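You operate a simulated robot arm through the tools that you are given. There is no shell and no other tool.

The job below is to be done with a simulated robot arm. You get a single attempt, and the scene is never put back.

TASK
Pack the laser down: pendulum locked first, cap shut, column down and locked.
Fine: wind the column down to its stop.

The check looks at the end state, three seconds after you hand in, the way a careful person would. Anything else that was tipped, shoved, dropped, spilled or broken makes it a failure. Lids that push on must go on centred and level and be pressed home; caps that screw on are set level and turned clockwise until they are tight.

THE ROBOT
A 7-joint arm with a two-finger parallel gripper, fixed in place. Base frame: the origin is on the floor under the middle of its stand, x ahead of it, y to its left, z up. Units: mm, degrees, N and s.
It reaches about 1247 mm from its shoulder. Its first joint turns from -132.0 to 132.0 degrees. Payload 3.91 kg.
Tool frame: the origin (TCP) lies between the finger pads and is the grasp point; the fingertips stand 30 mm ahead of it; z points along the fingers, y is the line along which they close. The gripper opens to 110 mm. The fingers are 20 mm wide and 10 mm thick; the gripper's body (48 by 112 mm) begins 55 mm behind the TCP.
Orientation is told as [roll, pitch, yaw] about the base's x, y, z axes, in that order, counted from this pose: with the fingers straight down and closing along the base's y, the tool's x points along the base's -x, its y along +y and its z along -z.

THE INTERFACE
- The arm moves only by the tool arm_command. Its argument "steps" is a list of rows, each a list of 7 numbers: the shift along the tool's x, y, z in mm, then the turn, a rotation vector about the tool's x, y, z in degrees, then the finger opening in mm, from 0 to 110. In form: [[dx, dy, dz, ax, ay, az, fingers], ...]. A call has 1 to 20 rows; each row is the pose to reach, as a shift and turn from the pose commanded when the call began, along the tool's axes at that moment. Each row takes 0.2 s and may step no farther than 50 mm and 8.6 degrees from the row before; otherwise, or with a gripper value out of range, the whole call is refused. Where a pose cannot be reached the arm comes as near as it can. A force on the tool above 50 N (or 10 N above the force at the start of the call, whichever is more), or a blocked arm, ends the call early, and 0.2 s more pass. Each finger travels about 108 mm/s and halts on what it meets, pressing with about 30 N; the grip force reading is that of the motor and also rises with nothing between the fingers. The clock runs only during rows and for 0.2 s after the last one: add rows that repeat a pose to give the fingers time. It gives the time, the measured TCP pose, the force on the tool (base axes), the opening and the grip force at its end, in the units of the frame above (readings bear some noise), with the torque about the TCP (base axes, N m) and any sound that the robot's microphone picked up.
- Cameras (640 x 400 px; columns grow to the right, rows downward): "scene" is fixed at [51.1, -650.9, 1564.8]; the picture's right is [0.72, -0.69, 0.00], its down [-0.28, -0.29, -0.92] and it looks along [0.63, 0.66, -0.40] (base axes); focal length 338 px, centre (320, 200). "wrist" rides on the gripper at [72, 17, -103] in the tool frame; the picture's right is [-0.23, 0.97, 0.00], its down [-0.76, -0.18, -0.62] and it looks along [-0.61, -0.14, 0.78] (tool axes); focal length 222 px, centre (320, 200).
- get_image(camera): a new picture of that camera. It takes no simulated time.
- point_at(camera, pixels): there is no depth. For up to 12 entries [column, row, z] of the newest picture of that camera ("zoom" is the newest enlarged one), the place [x, y] in the base frame at which the ray of that pixel passes the height z, good to about 2 mm. It takes no simulated time.
- zoom(camera, box): a new picture of the part [left, top, right, bottom] of that camera's present view, enlarged. It takes no simulated time.
- finish_job(): hands the job in; it is judged then, once.

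Leave the gripper open and the arm clear of the work at the hand-in unless told otherwise.

The tools are called after ">>>" as a command line: name --pt "numbers of a row" for each row, then --argument value for the rest, lists and objects as JSON in quotes. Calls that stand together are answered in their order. arm_command: Moves the arm, as the interface text tells. Its arguments: {"type":"object","properties":{"steps":{"type":"array","items":{"type":"array","items":{"type":"number"}}}},"required":["steps"]} The other tools are called the same way: get_image (camera) takes a picture; point_at (camera, pixels) gives the place at which the rays of pixels pass given heights; zoom (camera, box) takes an enlarged picture of a part of a camera's view; finish_job () hands the job in.

At the start:

```text
clock: 0.0
position: [691.3, 174.2, 1328.7]
ee_rot: [0.0, 0.0, 0.0]
contact_force: [-0.5, -0.1, 0.0]
wrist_torque: [-0.02, 0.01, 0.02]
gripper_width: 109.9
gripper_force: 0.0
```

scene: 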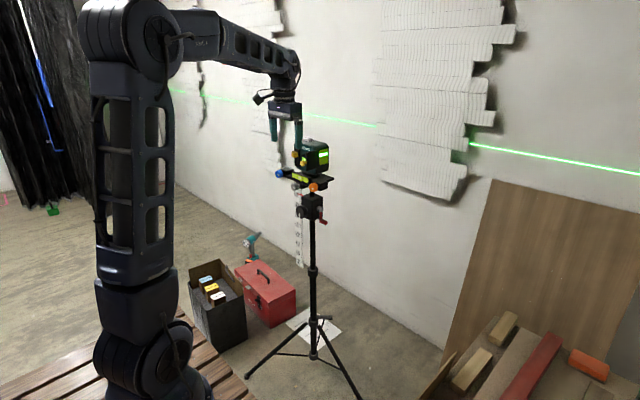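
wrist: 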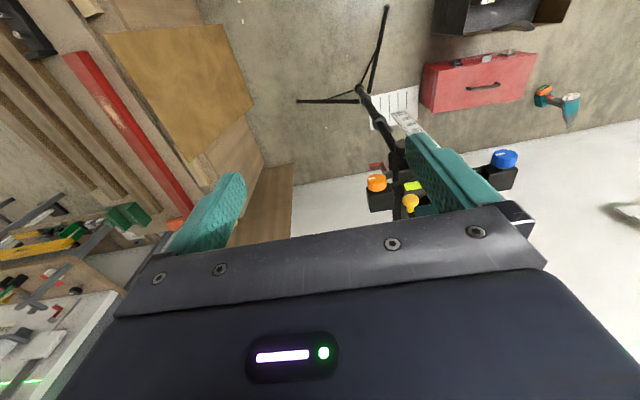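

I see a laser level on a tripod with coloured knobs (blue, orange, yellow) and a crank with a red handle. I'll enlarge the laser area in both cameras before I move anything.

>>> zoom --camera "scene" --box '[260, 120, 360, 240]'

>>> zoom --camera "wrist" --box '[340, 110, 540, 235]'

>>> zoom --camera "scene" --box '[230, 90, 400, 400]'

```text
3.33 times, centred on (310, 180) of scene
```

zoom: 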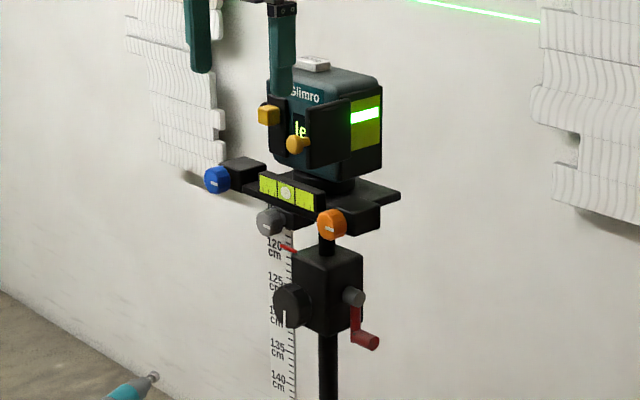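

```text
3.20 times, centred on (440, 172) of wrist
```

zoom: 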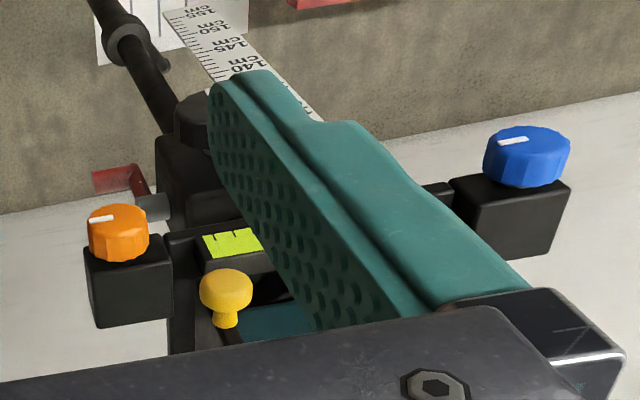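

```text
1.29 times, centred on (315, 245) of scene
```

zoom: 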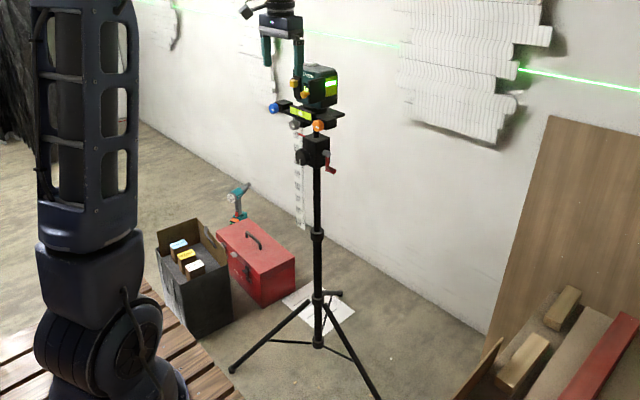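

Now I'll take tighter views: the laser head, the crank housing, the scale, and the paper on the floor, which may carry notes.

>>> zoom --camera "scene" --box '[285, 130, 340, 165]'

>>> zoom --camera "scene" --box '[270, 160, 340, 204]'

>>> zoom --camera "scene" --box '[280, 185, 345, 228]'

>>> zoom --camera "scene" --box '[280, 295, 350, 345]'

>>> zoom --camera "wrist" --box '[350, 70, 450, 132]'

```text
11.43 times, centred on (312, 148) of scene
```

zoom: 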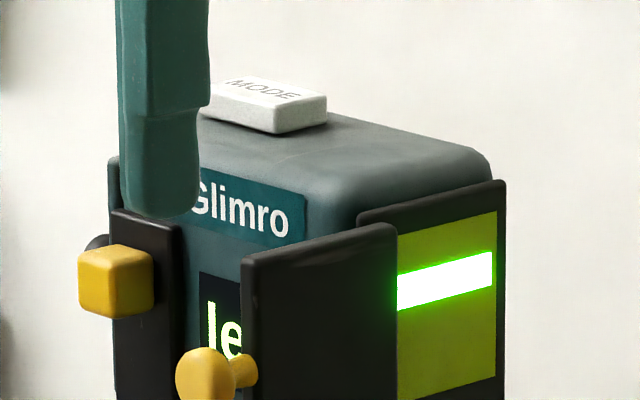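

```text
9.09 times, centred on (305, 182) of scene
```

zoom: 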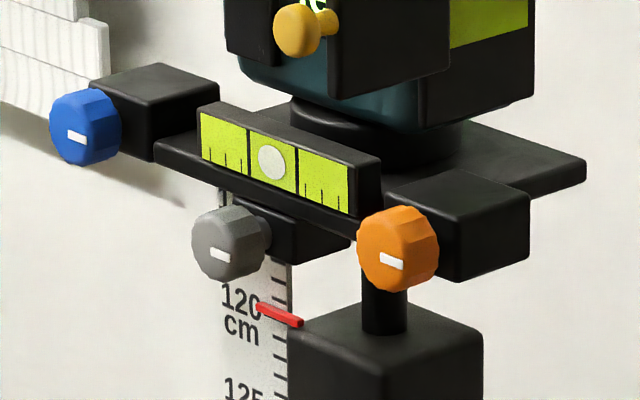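

```text
9.30 times, centred on (312, 206) of scene
```

zoom: 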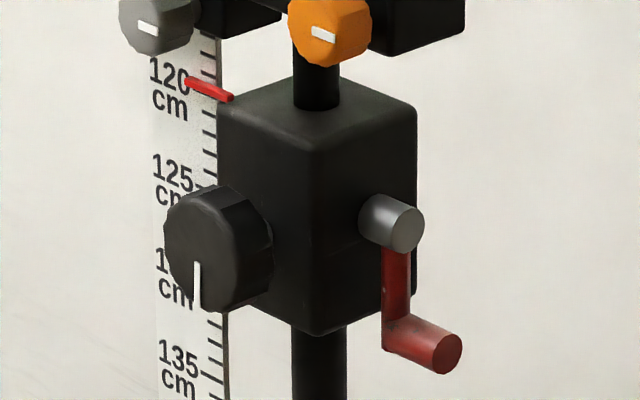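

```text
8.00 times, centred on (315, 320) of scene
```

zoom: 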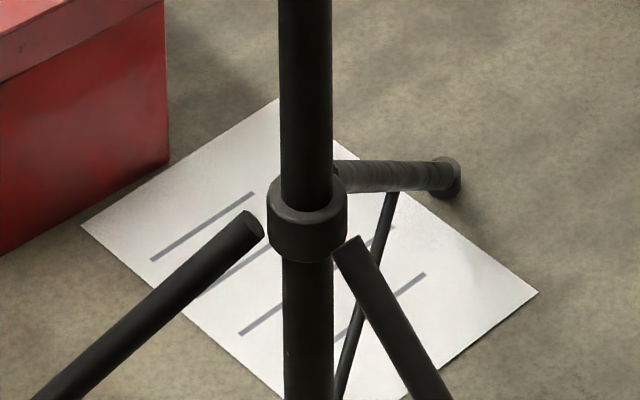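

```text
6.40 times, centred on (400, 101) of wrist
```

zoom: 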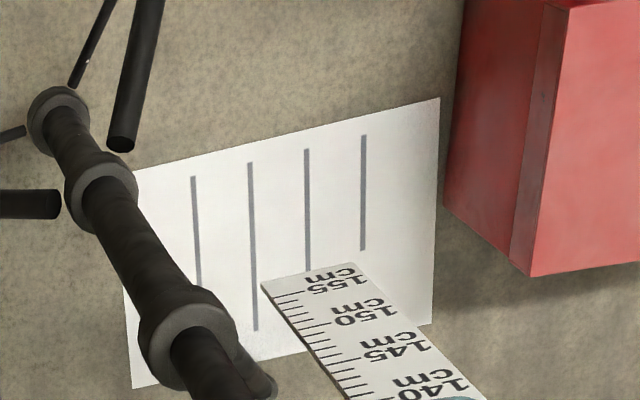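

From both views I worked out that the front of the laser faces -x. Its yellow ball is near (836, 267, 1190), the orange knob near (870, 242, 1089) and the blue knob near (870, 458, 1089). I'll back the gripper away and pitch it up so the wrist camera looks at the laser's front. The fingertips stay well clear, at x < 700.

>>> arm_command --pt "8 16 11 0 -8.3 0 110" --pt "16 32 22 0 -16.6 0 110" --pt "24 48 33 0 -25 0 110" --pt "32 65 44 0 -33.3 0 110" --pt "40 81 55 0 -41.6 0 110" --pt "48 97 66 0 -50 0 110" --pt "56 113 77 0 -58.3 0 110" --pt "64 130 88 0 -66.6 0 110" --pt "71 146 99 0 -75 0 110"

```text
clock: 2.0
position: [620.2, 321.8, 1230.2]
ee_rot: [0.1, -75.2, -0.1]
contact_force: [-0.5, -0.9, 0.2]
wrist_torque: [-0.04, 0.02, 0.01]
gripper_width: 109.9
gripper_force: 0.0
```

The arm reached the pose cleanly. I'll look at the laser's front now.

>>> get_image --camera "wrist"

>>> get_image --camera "scene"

```text
taken
```

wrist: 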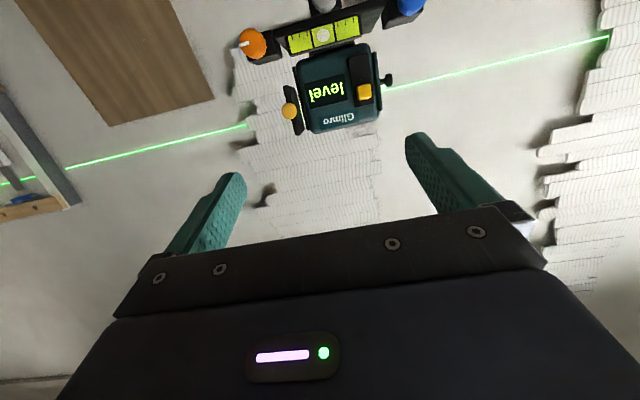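

```text
taken
```

scene: 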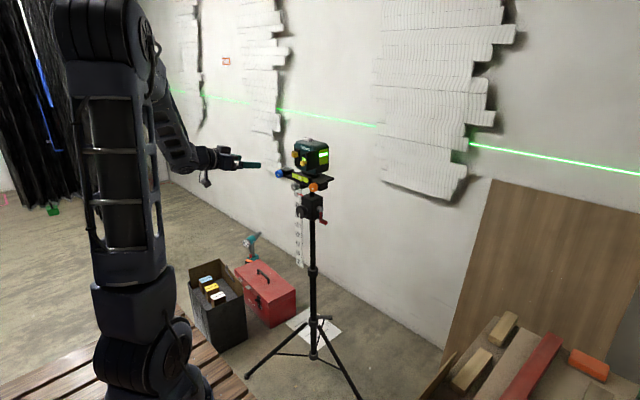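

>>> zoom --camera "wrist" --box '[230, 0, 430, 140]'

>>> zoom --camera "scene" --box '[275, 130, 340, 175]'

>>> zoom --camera "wrist" --box '[280, 40, 400, 140]'

```text
2.86 times, centred on (330, 70) of wrist
```

zoom: 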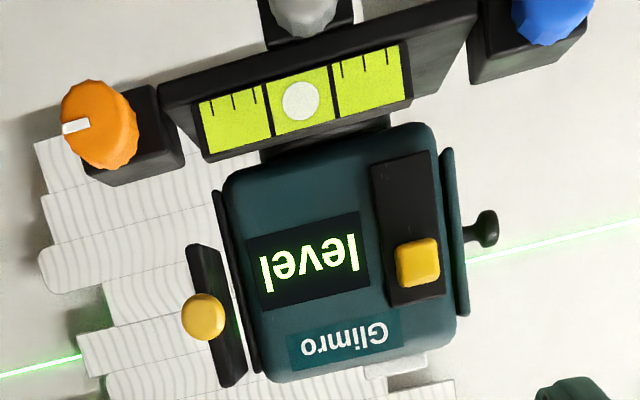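

```text
8.89 times, centred on (308, 152) of scene
```

zoom: 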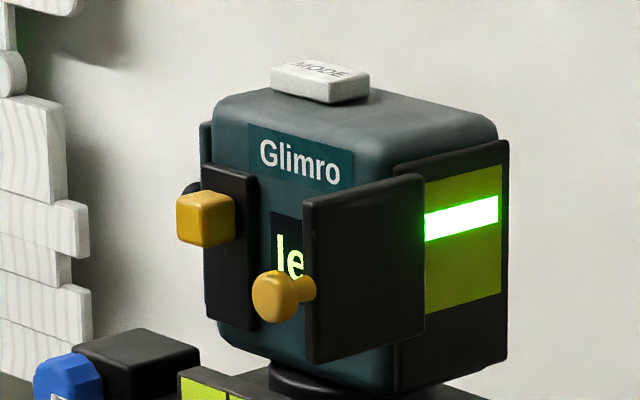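

```text
4.00 times, centred on (340, 90) of wrist
```

zoom: 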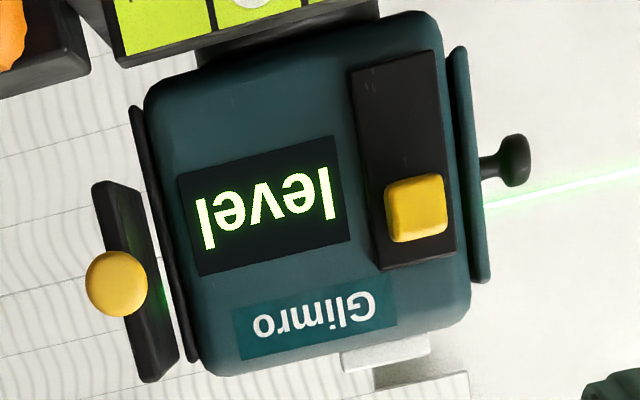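

The wrist view is upside-down:
- The display reads "level".
- The yellow slider sits at the top of a vertical slot on the laser's +y side.
- On the -y side a shutter plate with a yellow ball stands pulled forward of the glowing window.

Next I'll swing the gripper around to point +y so I can look at the -y side, where the shutter and crank are, staying well clear.

>>> arm_command --pt "-2.8 -34.7 20.9 -7.9 0 -2.12 110" --pt "-5.6 -69.5 41.8 -15.8 0 -4.24 110" --pt "-8.3 -104.2 62.7 -23.7 0 -6.35 110" --pt "-11.1 -138.9 83.6 -31.6 0 -8.47 110" --pt "-13.9 -173.6 104.5 -39.5 0 -10.6 110" --pt "-16.7 -208.4 125.5 -47.4 0 -12.7 110" --pt "-19.5 -243.1 146.4 -55.3 0 -14.8 110" --pt "-22.3 -277.8 167.3 -63.2 0 -16.9 110" --pt "-25 -312.5 188.2 -71.1 0 -19.1 110" --pt "-27.8 -347.3 209.1 -79 0 -21.2 110" --pt "-30.6 -382 230 -86.9 0 -23.3 110"

>>> get_image --camera "wrist"

>>> get_image --camera "scene"

```text
clock: 4.4
position: [851.1, -67.1, 1198.3]
ee_rot: [-0.1, -75.0, 89.8]
contact_force: [1.3, 9.7, -0.1]
wrist_torque: [-0.24, 0.05, 0.13]
gripper_width: 110.0
gripper_force: 0.0
out of reach, approached as far as the arm can: row 3, 4
```

```text
taken
```

wrist: 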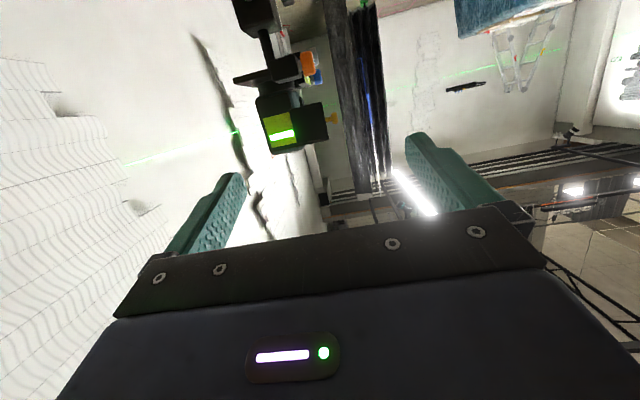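

```text
taken
```

scene: 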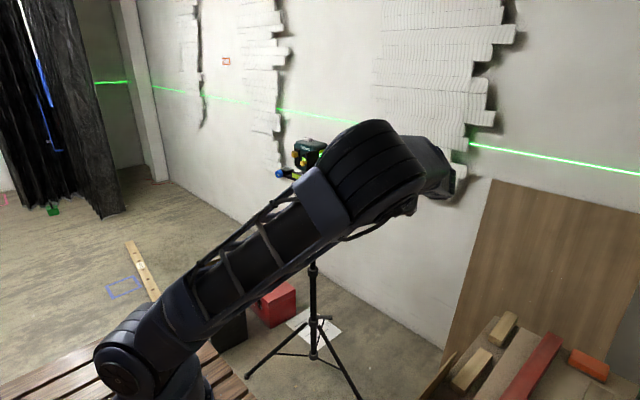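

The arm arrived. It reads 9.7 N along y, probably left over from the motion, and I'll watch it. Next I'll zoom on the shutter side and the crank.

>>> zoom --camera "wrist" --box '[220, 0, 360, 170]'

>>> zoom --camera "wrist" --box '[240, 70, 350, 160]'

>>> arm_command --pt "0 0 0 0 0 0 110"

```text
2.35 times, centred on (290, 85) of wrist
```

zoom: 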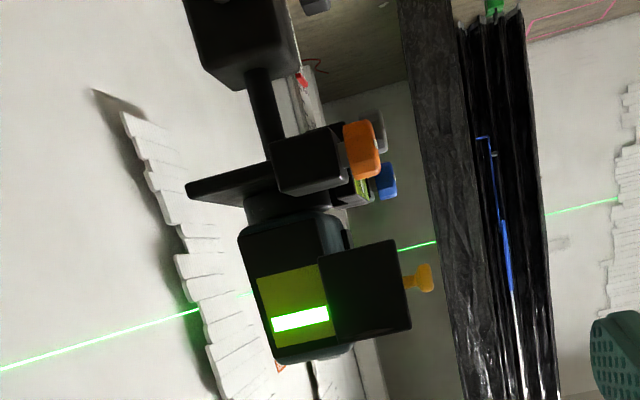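

```text
4.44 times, centred on (295, 115) of wrist
```

zoom: 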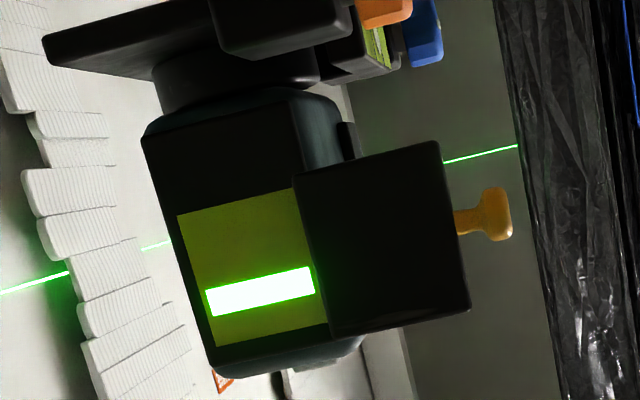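

```text
clock: 4.8
position: [850.9, -62.2, 1197.5]
ee_rot: [0.0, -75.0, 90.0]
contact_force: [0.9, 0.3, -0.2]
wrist_torque: [-0.01, 0.0, 0.0]
gripper_width: 110.0
gripper_force: 0.1
```

The force settled to zero, so it was only motion. The shutter slides along x and its ball sticks out toward -x, so pushing it toward +x closes it. I'll lower the gripper 180 mm to look at the crank housing.

>>> arm_command --pt "43.5 0 11.6 0 0 0 110" --pt "87 0 23.3 0 0 0 110" --pt "130.4 0 35 0 0 0 110" --pt "173.9 0 46.6 0 0 0 110" --pt "173.9 0 46.6 0 0 0 110"

>>> zoom --camera "wrist" --box '[200, 0, 400, 170]'

>>> zoom --camera "wrist" --box '[230, 20, 340, 110]'

```text
clock: 6.0
position: [850.7, -60.1, 1016.6]
ee_rot: [-0.2, -75.0, 90.1]
contact_force: [0.5, 0.6, 0.6]
wrist_torque: [-0.02, 0.02, -0.03]
gripper_width: 109.9
gripper_force: 0.0
```

```text
2.35 times, centred on (300, 85) of wrist
```

zoom: 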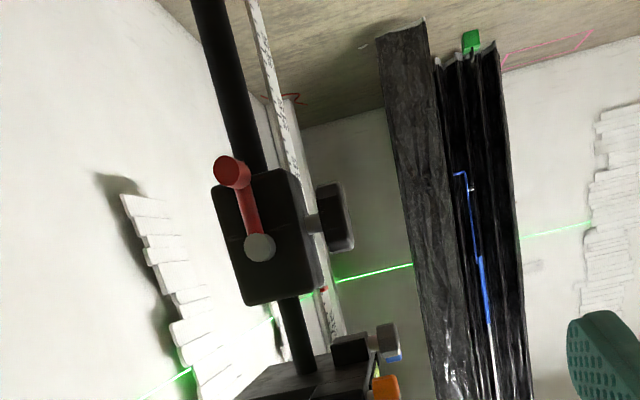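

```text
4.44 times, centred on (285, 65) of wrist
```

zoom: 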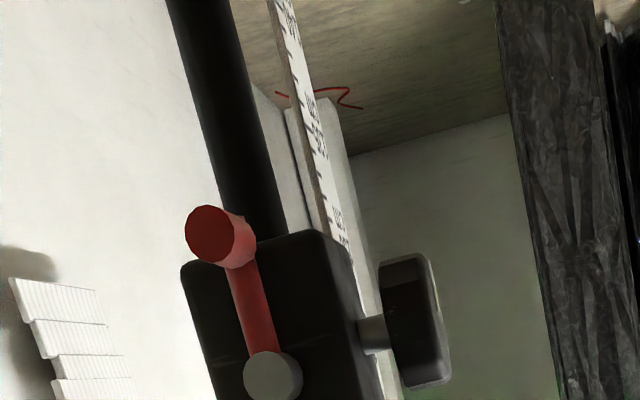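

Now I can see the crank on the -y face. Its hub axis runs along y, the red arm hangs straight down, and the handle points -y. The lock knob is on the -x face. I'll ask for rays through the handle end (220, 235), the hub end (272, 378) and the knob in this zoom.

>>> point_at --camera "zoom" --pixels '[[212, 235, 960], [212, 235, 930], [272, 378, 1020], [272, 378, 990], [415, 320, 1000], [415, 320, 990], [440, 320, 1000]]'

>>> get_image --camera "scene"

```text
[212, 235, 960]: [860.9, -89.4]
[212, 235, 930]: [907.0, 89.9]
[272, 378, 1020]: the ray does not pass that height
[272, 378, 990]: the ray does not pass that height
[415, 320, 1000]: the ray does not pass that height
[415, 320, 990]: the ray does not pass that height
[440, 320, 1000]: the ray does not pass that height
```

```text
taken
```

scene: 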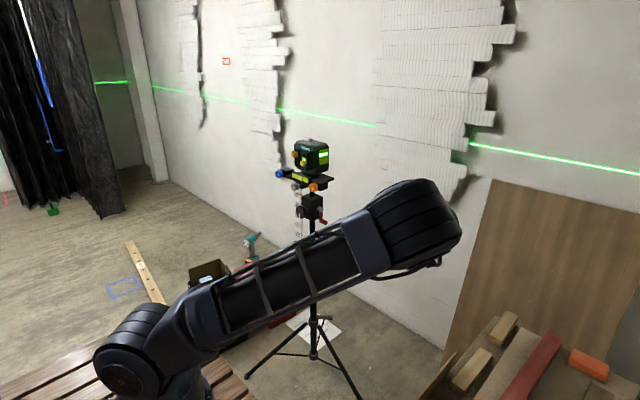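

By triangulating I get these rough positions:
- Handle end: (949, 253, 902)
- Hub: (949, 286, 955)
- Yellow slider: (903, 389, 1185)
- Shutter ball: (842, 275, 1185)

Next I'll swing back in front, pointing +x, for a square look at the slider, the shutter and the column-lock knob.

>>> arm_command --pt "-18.2 19.1 32.8 7.9 0 2.12 110" --pt "-36.4 38.2 65.5 15.8 0 4.24 110" --pt "-54.6 57.3 98.3 23.7 0 6.35 110" --pt "-72.8 76.4 131.1 31.6 0 8.47 110" --pt "-91 95.5 163.9 39.5 0 10.6 110" --pt "-109.2 114.5 196.6 47.4 0 12.7 110" --pt "-127.4 133.6 229.4 55.3 0 14.8 110" --pt "-145.6 152.7 262.2 63.2 0 16.9 110" --pt "-163.8 171.8 295 71.1 0 19.1 110" --pt "-182 190.9 327.7 79 0 21.2 110" --pt "-200.2 210 360.5 86.9 0 23.3 110" --pt "-200.2 210 360.5 86.9 0 23.3 110"

>>> get_image --camera "wrist"

>>> zoom --camera "wrist" --box '[200, 0, 440, 150]'

```text
clock: 8.8
position: [688.5, 197.9, 1278.7]
ee_rot: [61.7, -30.9, -54.6]
contact_force: [0.5, -0.6, 0.1]
wrist_torque: [-0.02, 0.0, -0.02]
gripper_width: 110.1
gripper_force: 0.1
out of reach, approached as far as the arm can: row 7, 8, 9, 10
stopped in row 12: the arm was blocked; the commanded pose is now the measured one
```

```text
taken
```

wrist: 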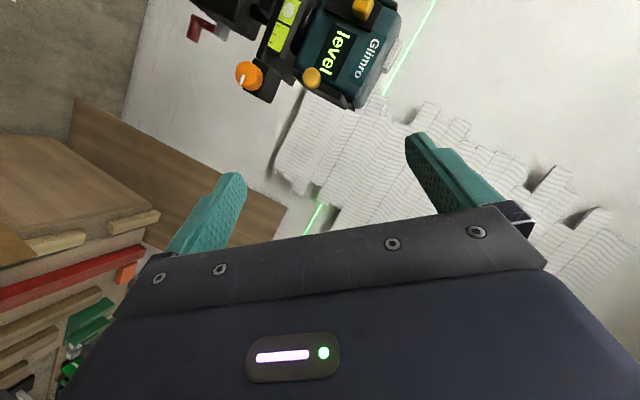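

```text
2.67 times, centred on (320, 75) of wrist
```

zoom: 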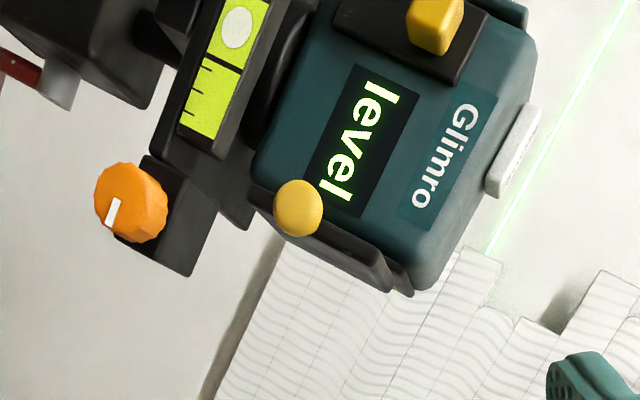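

The arm ran into a joint limit on the swing and stopped in open space. The wrist view shows nothing was touched. I'll check the scene view before untwisting.

>>> get_image --camera "scene"

```text
taken
```

scene: 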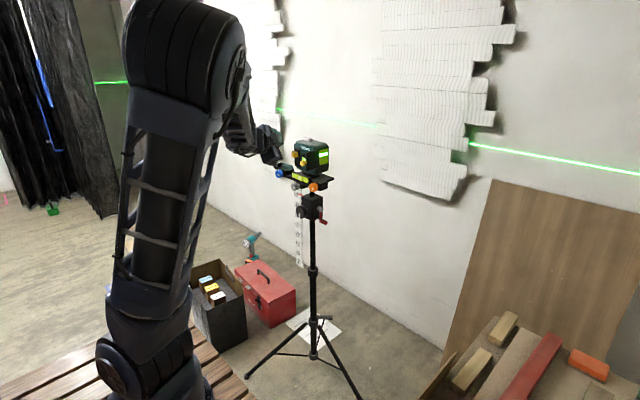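

The scene is undisturbed. I'll pull back and untwist to the original fingers-down orientation, which was known to be good.

>>> arm_command --pt "-1.9 1.7 -7 4.1 5.3 -3.2 110" --pt "-3.8 3.4 -13.9 8.2 10.6 -6.3 110" --pt "-5.7 5.1 -20.8 12.3 15.9 -9.5 110" --pt "-7.6 6.8 -27.8 16.4 21.2 -12.7 110" --pt "-9.5 8.5 -34.7 20.5 26.4 -15.8 110" --pt "-11.5 10.3 -41.7 24.7 31.7 -19 110" --pt "-13.4 12 -48.6 28.8 37 -22.2 110" --pt "-15.3 13.7 -55.6 32.9 42.3 -25.4 110" --pt "-17.2 15.4 -62.5 37 47.6 -28.5 110" --pt "-19.1 17.1 -69.5 41.1 52.9 -31.7 110" --pt "-19.1 17.1 -69.5 41.1 52.9 -31.7 110"

```text
clock: 11.2
position: [657.8, 145.6, 1339.4]
ee_rot: [0.0, 0.0, 0.0]
contact_force: [0.1, 0.3, 0.5]
wrist_torque: [0.0, -0.01, -0.04]
gripper_width: 110.0
gripper_force: 0.0
out of reach, approached as far as the arm can: row 10, 11
```

It's untwisted. Now I'll repeat the pitch-up that worked, ending in front of the laser at about (640, 340, 1150).

>>> arm_command --pt "1.8 19.4 18.9 0 -8 0 110" --pt "3.6 38.8 37.8 0 -16 0 110" --pt "5.4 58.2 56.7 0 -24 0 110" --pt "7.2 77.6 75.6 0 -32 0 110" --pt "9 97 94.5 0 -40 0 110" --pt "10.8 116.4 113.4 0 -48 0 110" --pt "12.6 135.8 132.3 0 -56 0 110" --pt "14.4 155.2 151.2 0 -64 0 110" --pt "16.2 174.6 170.1 0 -72 0 110" --pt "18 194 189 0 -80 0 110" --pt "18 194 189 0 -80 0 110"

>>> get_image --camera "wrist"

>>> get_image --camera "scene"

```text
clock: 13.6
position: [639.2, 339.1, 1150.0]
ee_rot: [-0.2, -80.2, 0.4]
contact_force: [-0.5, 0.1, -0.6]
wrist_torque: [-0.02, 0.01, 0.01]
gripper_width: 109.8
gripper_force: 0.0
```

```text
taken
```

wrist: 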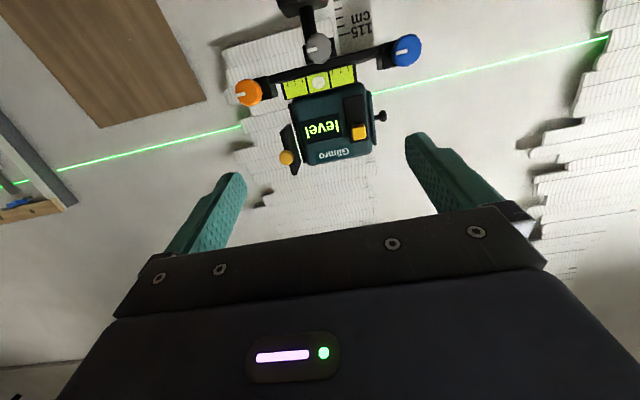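

```text
taken
```

scene: 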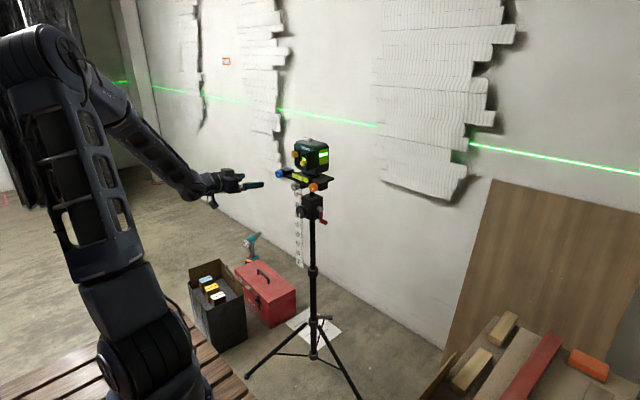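

I'm back at a clean, square pose. I'll zoom on the laser front to fix exact positions for the slider, slot and shutter.

>>> zoom --camera "wrist" --box '[260, 70, 400, 180]'

>>> zoom --camera "scene" --box '[270, 130, 340, 175]'

```text
3.64 times, centred on (330, 125) of wrist
```

zoom: 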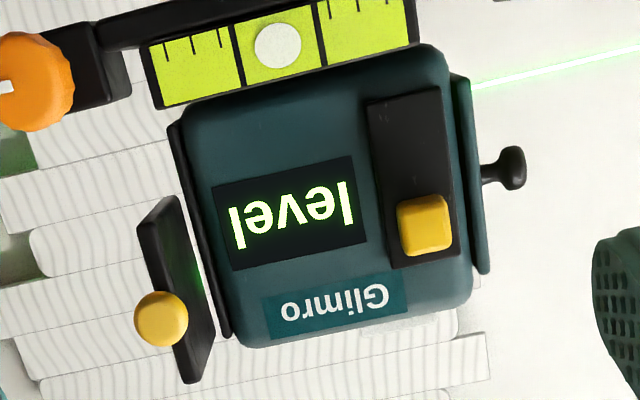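

```text
8.89 times, centred on (305, 152) of scene
```

zoom: 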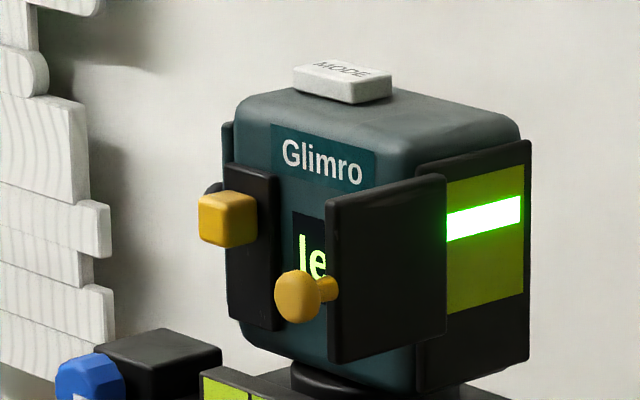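

I'll convert key pixels of this scene zoom to rays: slider centre (228, 220), ball centre (296, 296), shutter corners and slot ends.

>>> point_at --camera "zoom" --pixels '[[228, 220, 1185], [228, 220, 1175], [296, 296, 1185], [296, 296, 1175], [330, 200, 1220], [330, 360, 1150], [445, 178, 1220], [445, 335, 1150], [228, 168, 1210], [228, 318, 1140], [530, 145, 1225], [530, 362, 1135]]'

>>> zoom --camera "wrist" --box '[260, 70, 400, 180]'

```text
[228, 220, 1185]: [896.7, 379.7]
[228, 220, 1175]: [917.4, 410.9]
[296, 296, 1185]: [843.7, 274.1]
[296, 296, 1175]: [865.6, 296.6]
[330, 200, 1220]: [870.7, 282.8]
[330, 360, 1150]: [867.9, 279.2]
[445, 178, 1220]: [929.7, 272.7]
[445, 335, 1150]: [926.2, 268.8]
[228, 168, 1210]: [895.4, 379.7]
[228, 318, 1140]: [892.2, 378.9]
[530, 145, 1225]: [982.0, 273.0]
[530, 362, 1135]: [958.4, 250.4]
```

```text
3.64 times, centred on (330, 125) of wrist
```

zoom: 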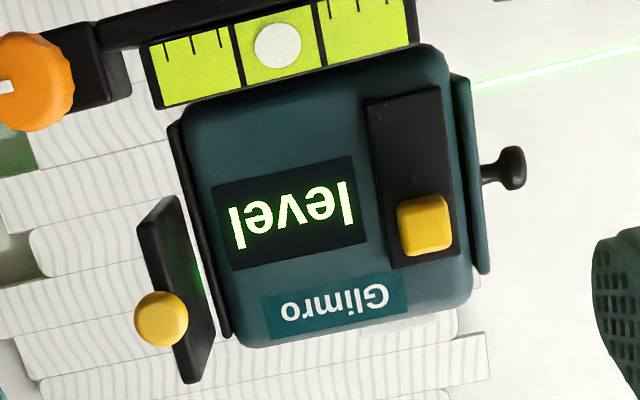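

>>> point_at --camera "zoom" --pixels '[[425, 225, 1185], [425, 225, 1195], [430, 252, 1190], [420, 197, 1175], [428, 264, 1205], [403, 97, 1140], [161, 319, 1185], [161, 319, 1195], [398, 228, 1185], [452, 222, 1185], [140, 225, 1150], [190, 380, 1220]]'

```text
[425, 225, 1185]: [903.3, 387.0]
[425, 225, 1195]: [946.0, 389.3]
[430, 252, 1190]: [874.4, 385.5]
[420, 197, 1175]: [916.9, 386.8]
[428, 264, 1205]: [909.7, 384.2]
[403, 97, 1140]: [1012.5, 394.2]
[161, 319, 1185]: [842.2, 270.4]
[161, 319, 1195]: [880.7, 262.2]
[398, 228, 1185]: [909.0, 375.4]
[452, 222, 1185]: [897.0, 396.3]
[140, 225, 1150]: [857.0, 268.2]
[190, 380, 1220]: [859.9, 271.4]
```

The estimates agree: the slider is a 20 mm cube centred near (898, 386, 1183), in a slot from z = 1131 to 1205, so it must go down about 31 mm. I'll close the fingers, level the gripper to point +x, and stop short at (825, 386, 1214). The tips will then be above the slider's height and 45 mm short of the laser.

>>> arm_command --pt "-16 7.8 28.7 0 -1.7 0 90" --pt "-32 15.6 57.4 0 -3.3 0 60" --pt "-48 23.5 86 0 -5 0 30" --pt "-64 31.3 114.8 0 -6.7 0 0" --pt "-80 39 143.5 0 -8.3 0 0" --pt "-95.3 47 172.1 0 -10 0 0" --pt "-95.3 47 172.1 0 -10 0 0"

>>> get_image --camera "wrist"

>>> zoom --camera "scene" --box '[260, 120, 345, 175]'

```text
clock: 15.2
position: [826.0, 387.3, 1215.2]
ee_rot: [-123.8, -90.0, 123.9]
contact_force: [-0.3, -0.7, 0.2]
wrist_torque: [0.0, 0.0, -0.01]
gripper_width: 0.0
gripper_force: 30.1
```

```text
taken
```

wrist: 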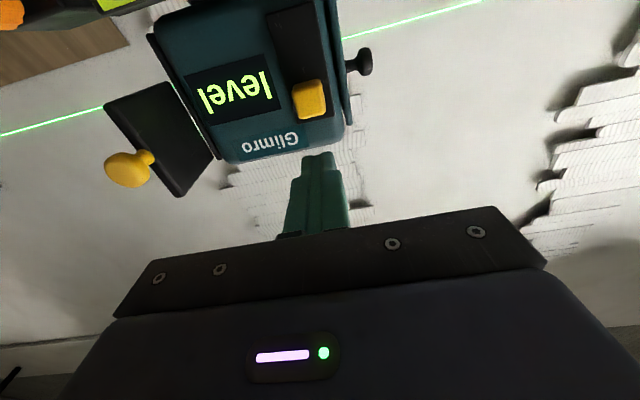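

```text
7.27 times, centred on (302, 148) of scene
```

zoom: 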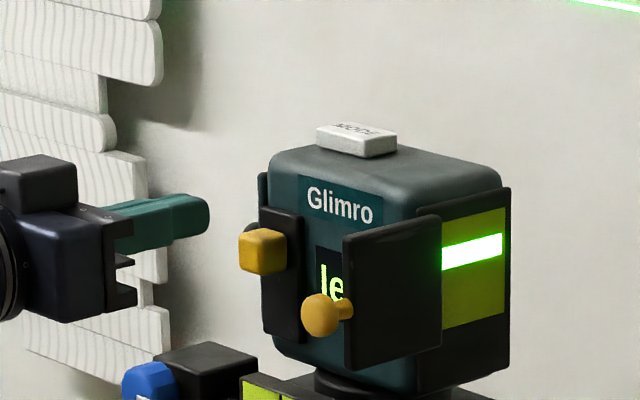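

The tips are at x ≈ 856, above and in front of the slider. I'll zoom on the wrist view to check the slider's top edge against the fingers.

>>> zoom --camera "wrist" --box '[260, 60, 380, 170]'

>>> point_at --camera "wrist" --pixels '[[308, 98, 1183], [308, 98, 1190]]'

```text
3.64 times, centred on (320, 115) of wrist
```

zoom: 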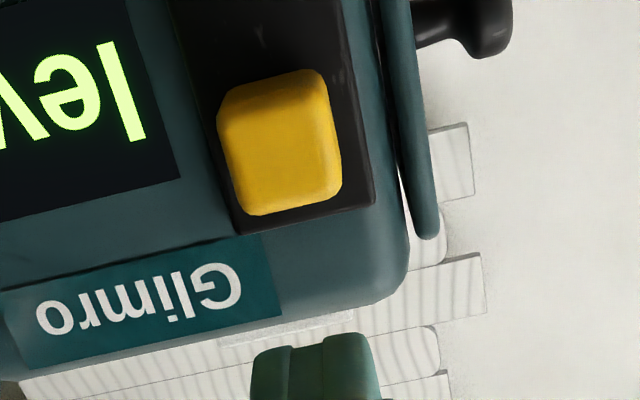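

```text
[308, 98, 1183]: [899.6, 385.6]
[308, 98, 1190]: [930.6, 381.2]
```

The slider's top edge is at z ≈ 1195 and the fingers' lower side is at about 1205. I'll move straight forward 42 mm so the tips reach x ≈ 898 above the slider, without touching the laser face.

>>> arm_command --pt "0 0 14 0 0 0 0" --pt "0 0 28 0 0 0 0" --pt "0 0 42 0 0 0 0" --pt "0 0 42 0 0 0 0"

>>> zoom --camera "wrist" --box '[240, 40, 400, 170]'

>>> zoom --camera "scene" --box '[270, 125, 340, 175]'

```text
clock: 16.2
position: [867.6, 386.8, 1214.1]
ee_rot: [-163.8, -90.0, 163.8]
contact_force: [-0.1, 0.1, -0.5]
wrist_torque: [-0.01, -0.02, -0.03]
gripper_width: 0.3
gripper_force: 30.0
```

```text
3.08 times, centred on (320, 105) of wrist
```

zoom: 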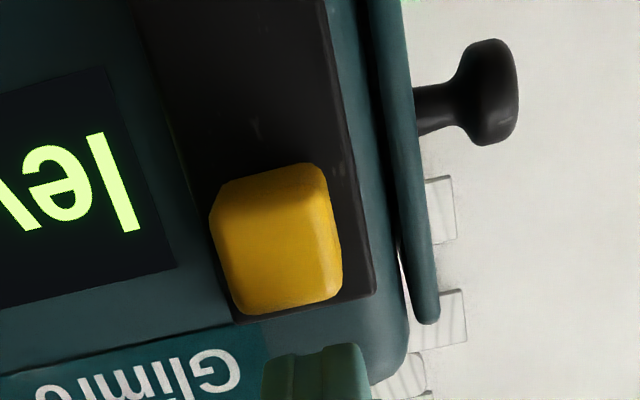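

```text
8.00 times, centred on (305, 150) of scene
```

zoom: 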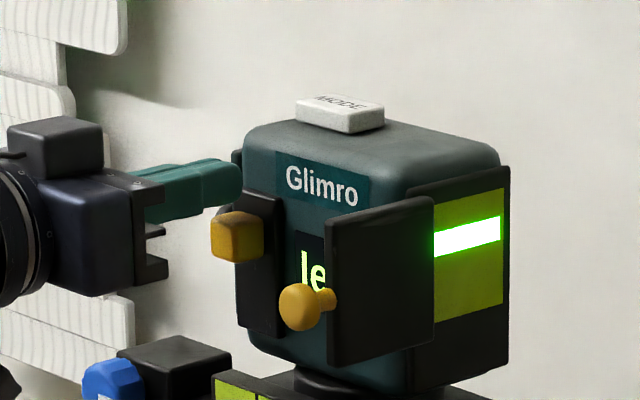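

The tips are right over the slider with a visible gap. I'll push down slowly, 4 mm per row, watching the force.

>>> arm_command --pt "4 0 0 0 0 0 0" --pt "8 0 0 0 0 0 0" --pt "12 0 0 0 0 0 0" --pt "16 0 0 0 0 0 0" --pt "20 0 0 0 0 0 0" --pt "24 0 0 0 0 0 0"

>>> zoom --camera "wrist" --box '[240, 40, 400, 170]'

>>> zoom --camera "scene" --box '[270, 125, 340, 175]'

```text
clock: 17.6
position: [866.9, 387.3, 1189.8]
ee_rot: [-37.0, -89.9, 37.2]
contact_force: [-0.3, -0.6, -0.9]
wrist_torque: [0.0, 0.01, 0.04]
gripper_width: 0.0
gripper_force: 29.7
```

```text
3.08 times, centred on (320, 105) of wrist
```

zoom: 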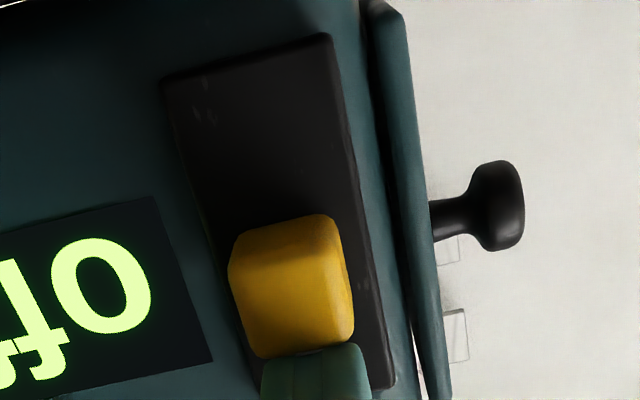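

```text
8.00 times, centred on (305, 150) of scene
```

zoom: 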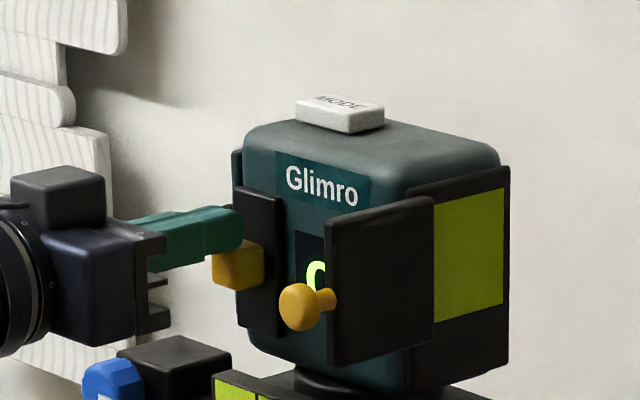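

The slider is moving, the display now reads "off" and the beam went out. I'll keep pressing down to the end of its travel.

>>> arm_command --pt "3 0 0 0 0 0 0" --pt "6 0 0 0 0 0 0" --pt "9 0 0 0 0 0 0" --pt "12 0 0 0 0 0 0" --pt "14 0 0 0 0 0 0" --pt "16 0 0 0 0 0 0"

>>> zoom --camera "wrist" --box '[240, 40, 400, 170]'

>>> zoom --camera "scene" --box '[270, 125, 340, 175]'

```text
clock: 19.0
position: [865.5, 387.8, 1174.4]
ee_rot: [-137.2, -90.0, 137.3]
contact_force: [0.1, -0.3, 0.8]
wrist_torque: [0.02, -0.05, 0.0]
gripper_width: 0.0
gripper_force: 29.4
```

```text
3.08 times, centred on (320, 105) of wrist
```

zoom: 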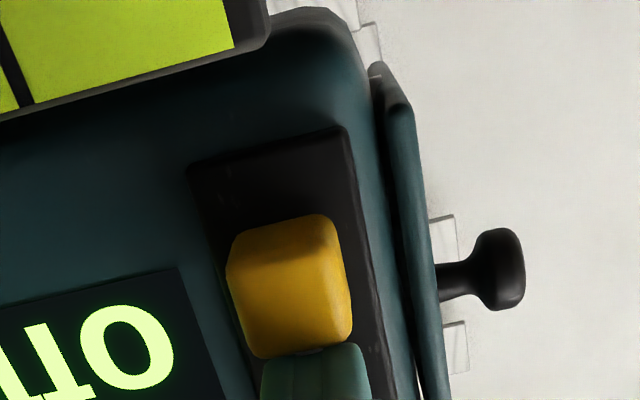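

```text
8.00 times, centred on (305, 150) of scene
```

zoom: 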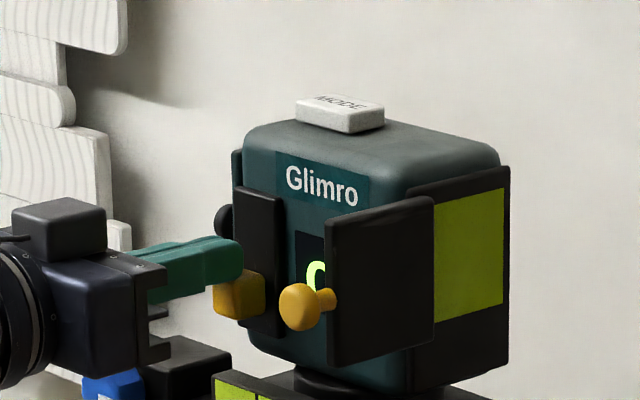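

There's no resistance yet and a gap remains below the slider, so I'll continue gently until it stops.

>>> arm_command --pt "2 0 0 0 0 0 0" --pt "4 0 0 0 0 0 0" --pt "6 0 0 0 0 0 0" --pt "8 0 0 0 0 0 0" --pt "8 0 0 0 0 0 0"

>>> zoom --camera "wrist" --box '[240, 40, 400, 170]'

```text
clock: 20.2
position: [867.2, 387.4, 1167.1]
ee_rot: [157.7, -89.8, -157.7]
contact_force: [9.8, 0.8, 20.9]
wrist_torque: [-0.02, -0.56, -0.05]
gripper_width: 0.1
gripper_force: 29.9
```

```text
3.08 times, centred on (320, 105) of wrist
```

zoom: 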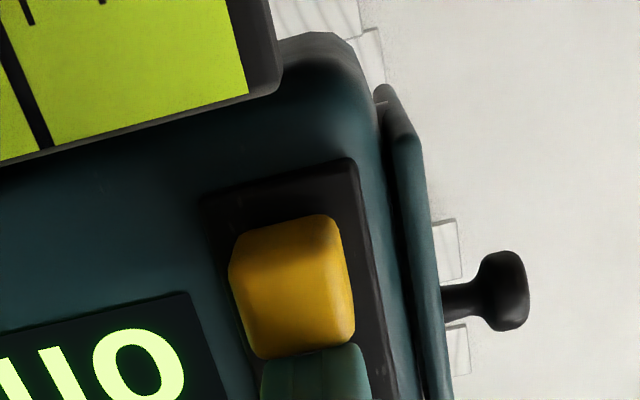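

It now pushes back at 21 N, so the slider is at its lower stop. I'll lift off it, pull straight back and check that it stays down.

>>> arm_command --pt "-3 0 0 0 0 0 0" --pt "-7 0 0 0 0 0 0" --pt "-7 0 -20 0 0 0 0" --pt "-7 0 -50 0 0 0 0" --pt "-7 0 -90 0 0 0 0" --pt "-7 0 -130 0 0 0 0" --pt "-7 0 -130 0 0 0 0"

>>> zoom --camera "wrist" --box '[200, 40, 400, 170]'

>>> zoom --camera "scene" --box '[270, 125, 340, 175]'

```text
clock: 21.8
position: [736.5, 389.2, 1173.2]
ee_rot: [-77.4, -90.0, 77.5]
contact_force: [-0.7, -0.2, 0.0]
wrist_torque: [0.03, 0.03, -0.01]
gripper_width: 0.2
gripper_force: 29.6
```

```text
3.08 times, centred on (300, 105) of wrist
```

zoom: 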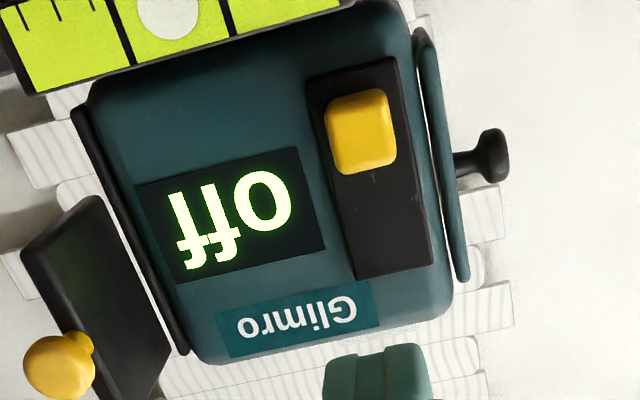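

```text
8.00 times, centred on (305, 150) of scene
```

zoom: 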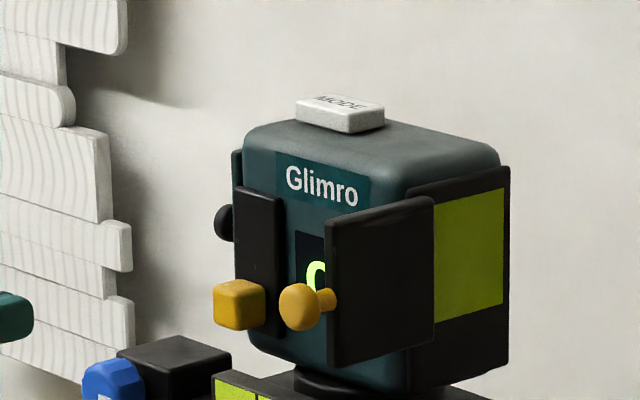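

The slider stays at the bottom and the display reads "off", so the pendulum is locked. Next is the shutter. I'll line up the closed fingertips with the ball, now put at (842, 273, 1185), stopping about 33 mm short of it.

>>> arm_command --pt "-3 -29 8 0 0 0 0" --pt "-6 -58 16 0 0 0 0" --pt "-9 -87 25 0 0 0 0" --pt "-12 -116 33 0 0 0 0" --pt "-12 -116 33 0 0 0 0"

>>> get_image --camera "wrist"

>>> zoom --camera "scene" --box '[260, 125, 340, 185]'

```text
clock: 23.0
position: [770.1, 272.4, 1183.7]
ee_rot: [-60.9, -90.0, 61.0]
contact_force: [0.2, 0.3, -0.3]
wrist_torque: [-0.02, -0.01, -0.01]
gripper_width: 0.2
gripper_force: 29.9
```

```text
taken
```

wrist: 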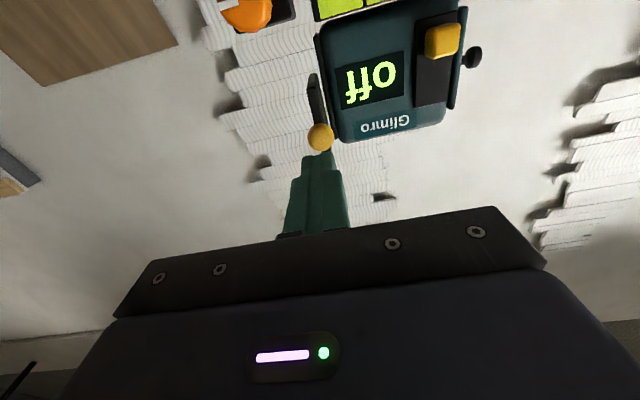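

```text
6.67 times, centred on (300, 155) of scene
```

zoom: 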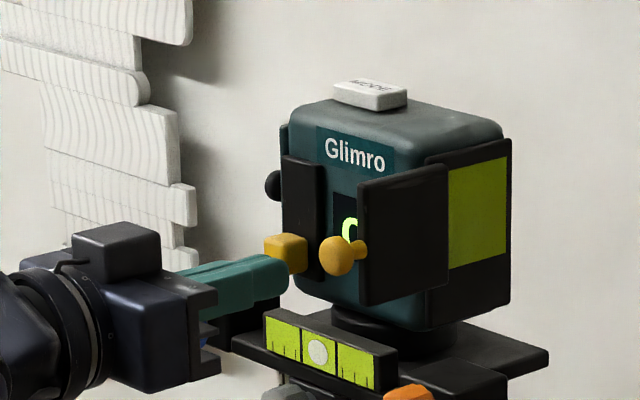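

It's aligned with the ball at (842, 273, 1184). I'll push straight ahead slowly.

>>> arm_command --pt "0 0 10 0 0 0 0" --pt "0 0 20 0 0 0 0" --pt "0 0 28 0 0 0 0" --pt "0 0 33 0 0 0 0" --pt "0 0 37 0 0 0 0" --pt "0 0 41 0 0 0 0" --pt "0 0 45 0 0 0 0" --pt "0 0 49 0 0 0 0" --pt "0 0 53 0 0 0 0"

>>> zoom --camera "scene" --box '[260, 125, 340, 185]'

>>> zoom --camera "wrist" --box '[240, 20, 460, 170]'

```text
clock: 25.0
position: [823.3, 271.3, 1184.3]
ee_rot: [-85.6, -90.0, 85.8]
contact_force: [0.1, 0.2, 0.0]
wrist_torque: [0.0, 0.02, -0.01]
gripper_width: 0.2
gripper_force: 29.3
```

```text
6.67 times, centred on (300, 155) of scene
```

zoom: 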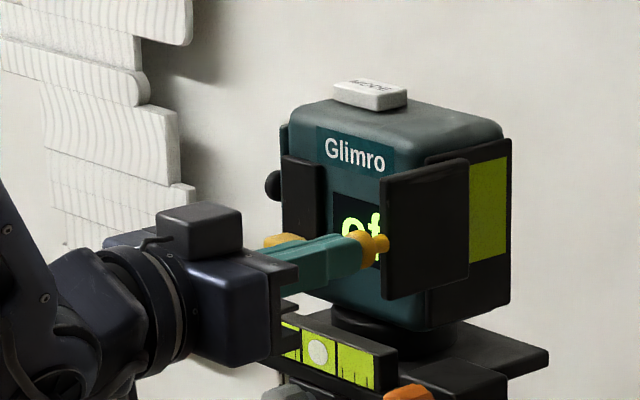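

```text
2.67 times, centred on (350, 95) of wrist
```

zoom: 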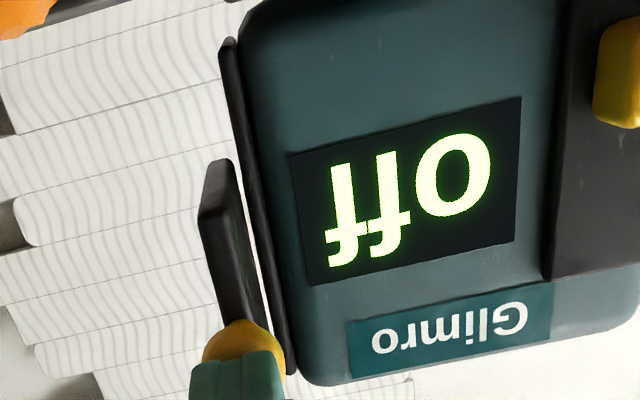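

The shutter slides freely along its rail. I'll keep pushing in small steps toward its stop.

>>> arm_command --pt "0 0 4 0 0 0 0" --pt "0 0 8 0 0 0 0" --pt "0 0 12 0 0 0 0" --pt "0 0 16 0 0 0 0" --pt "0 0 20 0 0 0 0" --pt "0 0 24 0 0 0 0" --pt "0 0 27 0 0 0 0" --pt "0 0 30 0 0 0 0"

>>> zoom --camera "scene" --box '[260, 125, 340, 185]'

>>> zoom --camera "wrist" --box '[240, 20, 460, 170]'

```text
clock: 26.8
position: [853.8, 273.0, 1185.0]
ee_rot: [-117.1, -89.9, 117.3]
contact_force: [-0.6, 1.3, -0.6]
wrist_torque: [0.04, -0.01, 0.04]
gripper_width: 0.0
gripper_force: 30.1
```

```text
6.67 times, centred on (300, 155) of scene
```

zoom: 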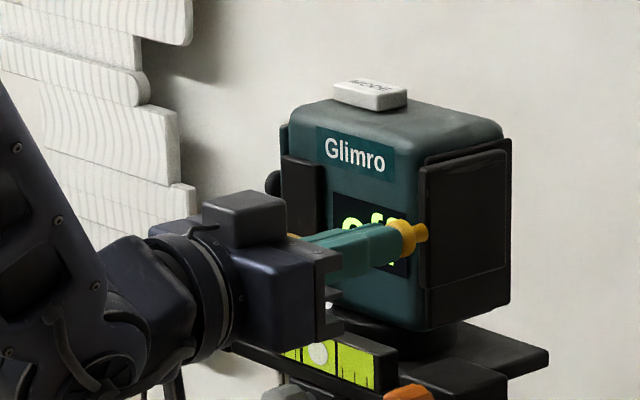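

```text
2.67 times, centred on (350, 95) of wrist
```

zoom: 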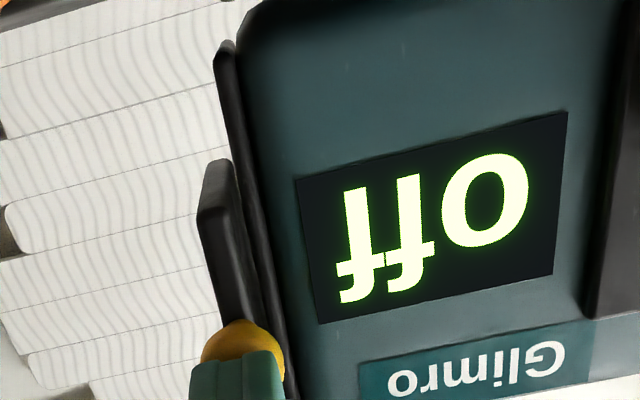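

The shutter now covers the window. I'll press on a few more millimetres to find the end stop.

>>> arm_command --pt "0 0 2 0 0 0 0" --pt "0 0 4 0 0 0 0" --pt "0 0 6 0 0 0 0" --pt "0 0 8 0 0 0 0"

>>> zoom --camera "scene" --box '[260, 125, 340, 185]'

```text
clock: 27.8
position: [861.4, 272.3, 1186.3]
ee_rot: [-79.2, -90.0, 79.3]
contact_force: [-0.8, 0.2, -0.9]
wrist_torque: [-0.01, -0.01, 0.0]
gripper_width: 0.0
gripper_force: 30.3
```

```text
6.67 times, centred on (300, 155) of scene
```

zoom: 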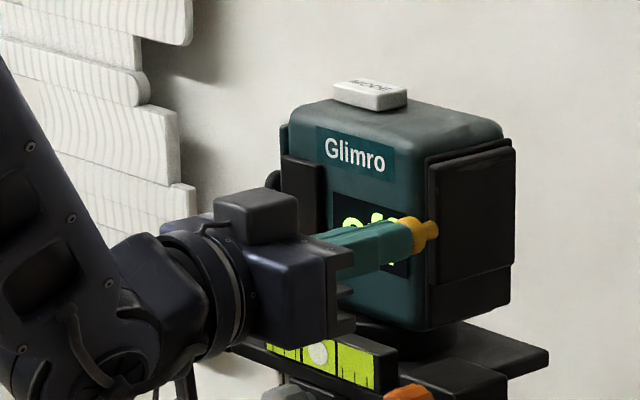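

The shutter covers the window with no end-stop force yet, after about 57 mm of travel. I'll feel for the stop in 1 mm steps.

>>> arm_command --pt "0 0 1 0 0 0 0" --pt "0 0 2 0 0 0 0" --pt "0 0 3 0 0 0 0" --pt "0 0 4 0 0 0 0"

>>> zoom --camera "scene" --box '[285, 130, 340, 170]'

```text
clock: 28.8
position: [865.5, 272.3, 1185.5]
ee_rot: [-152.5, -90.0, 152.6]
contact_force: [-0.4, 0.6, 0.4]
wrist_torque: [-0.01, 0.01, 0.0]
gripper_width: 0.2
gripper_force: 30.0
```

```text
10.00 times, centred on (312, 150) of scene
```

zoom: 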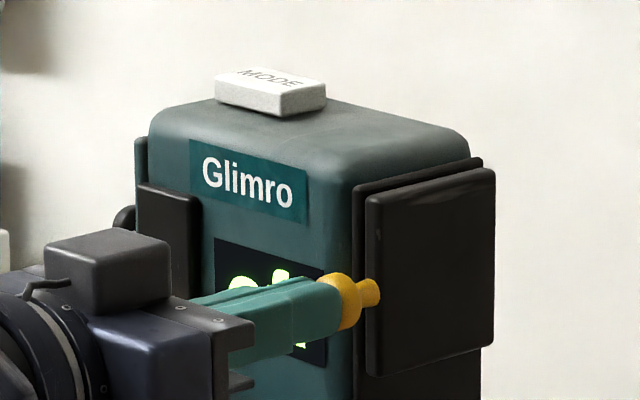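

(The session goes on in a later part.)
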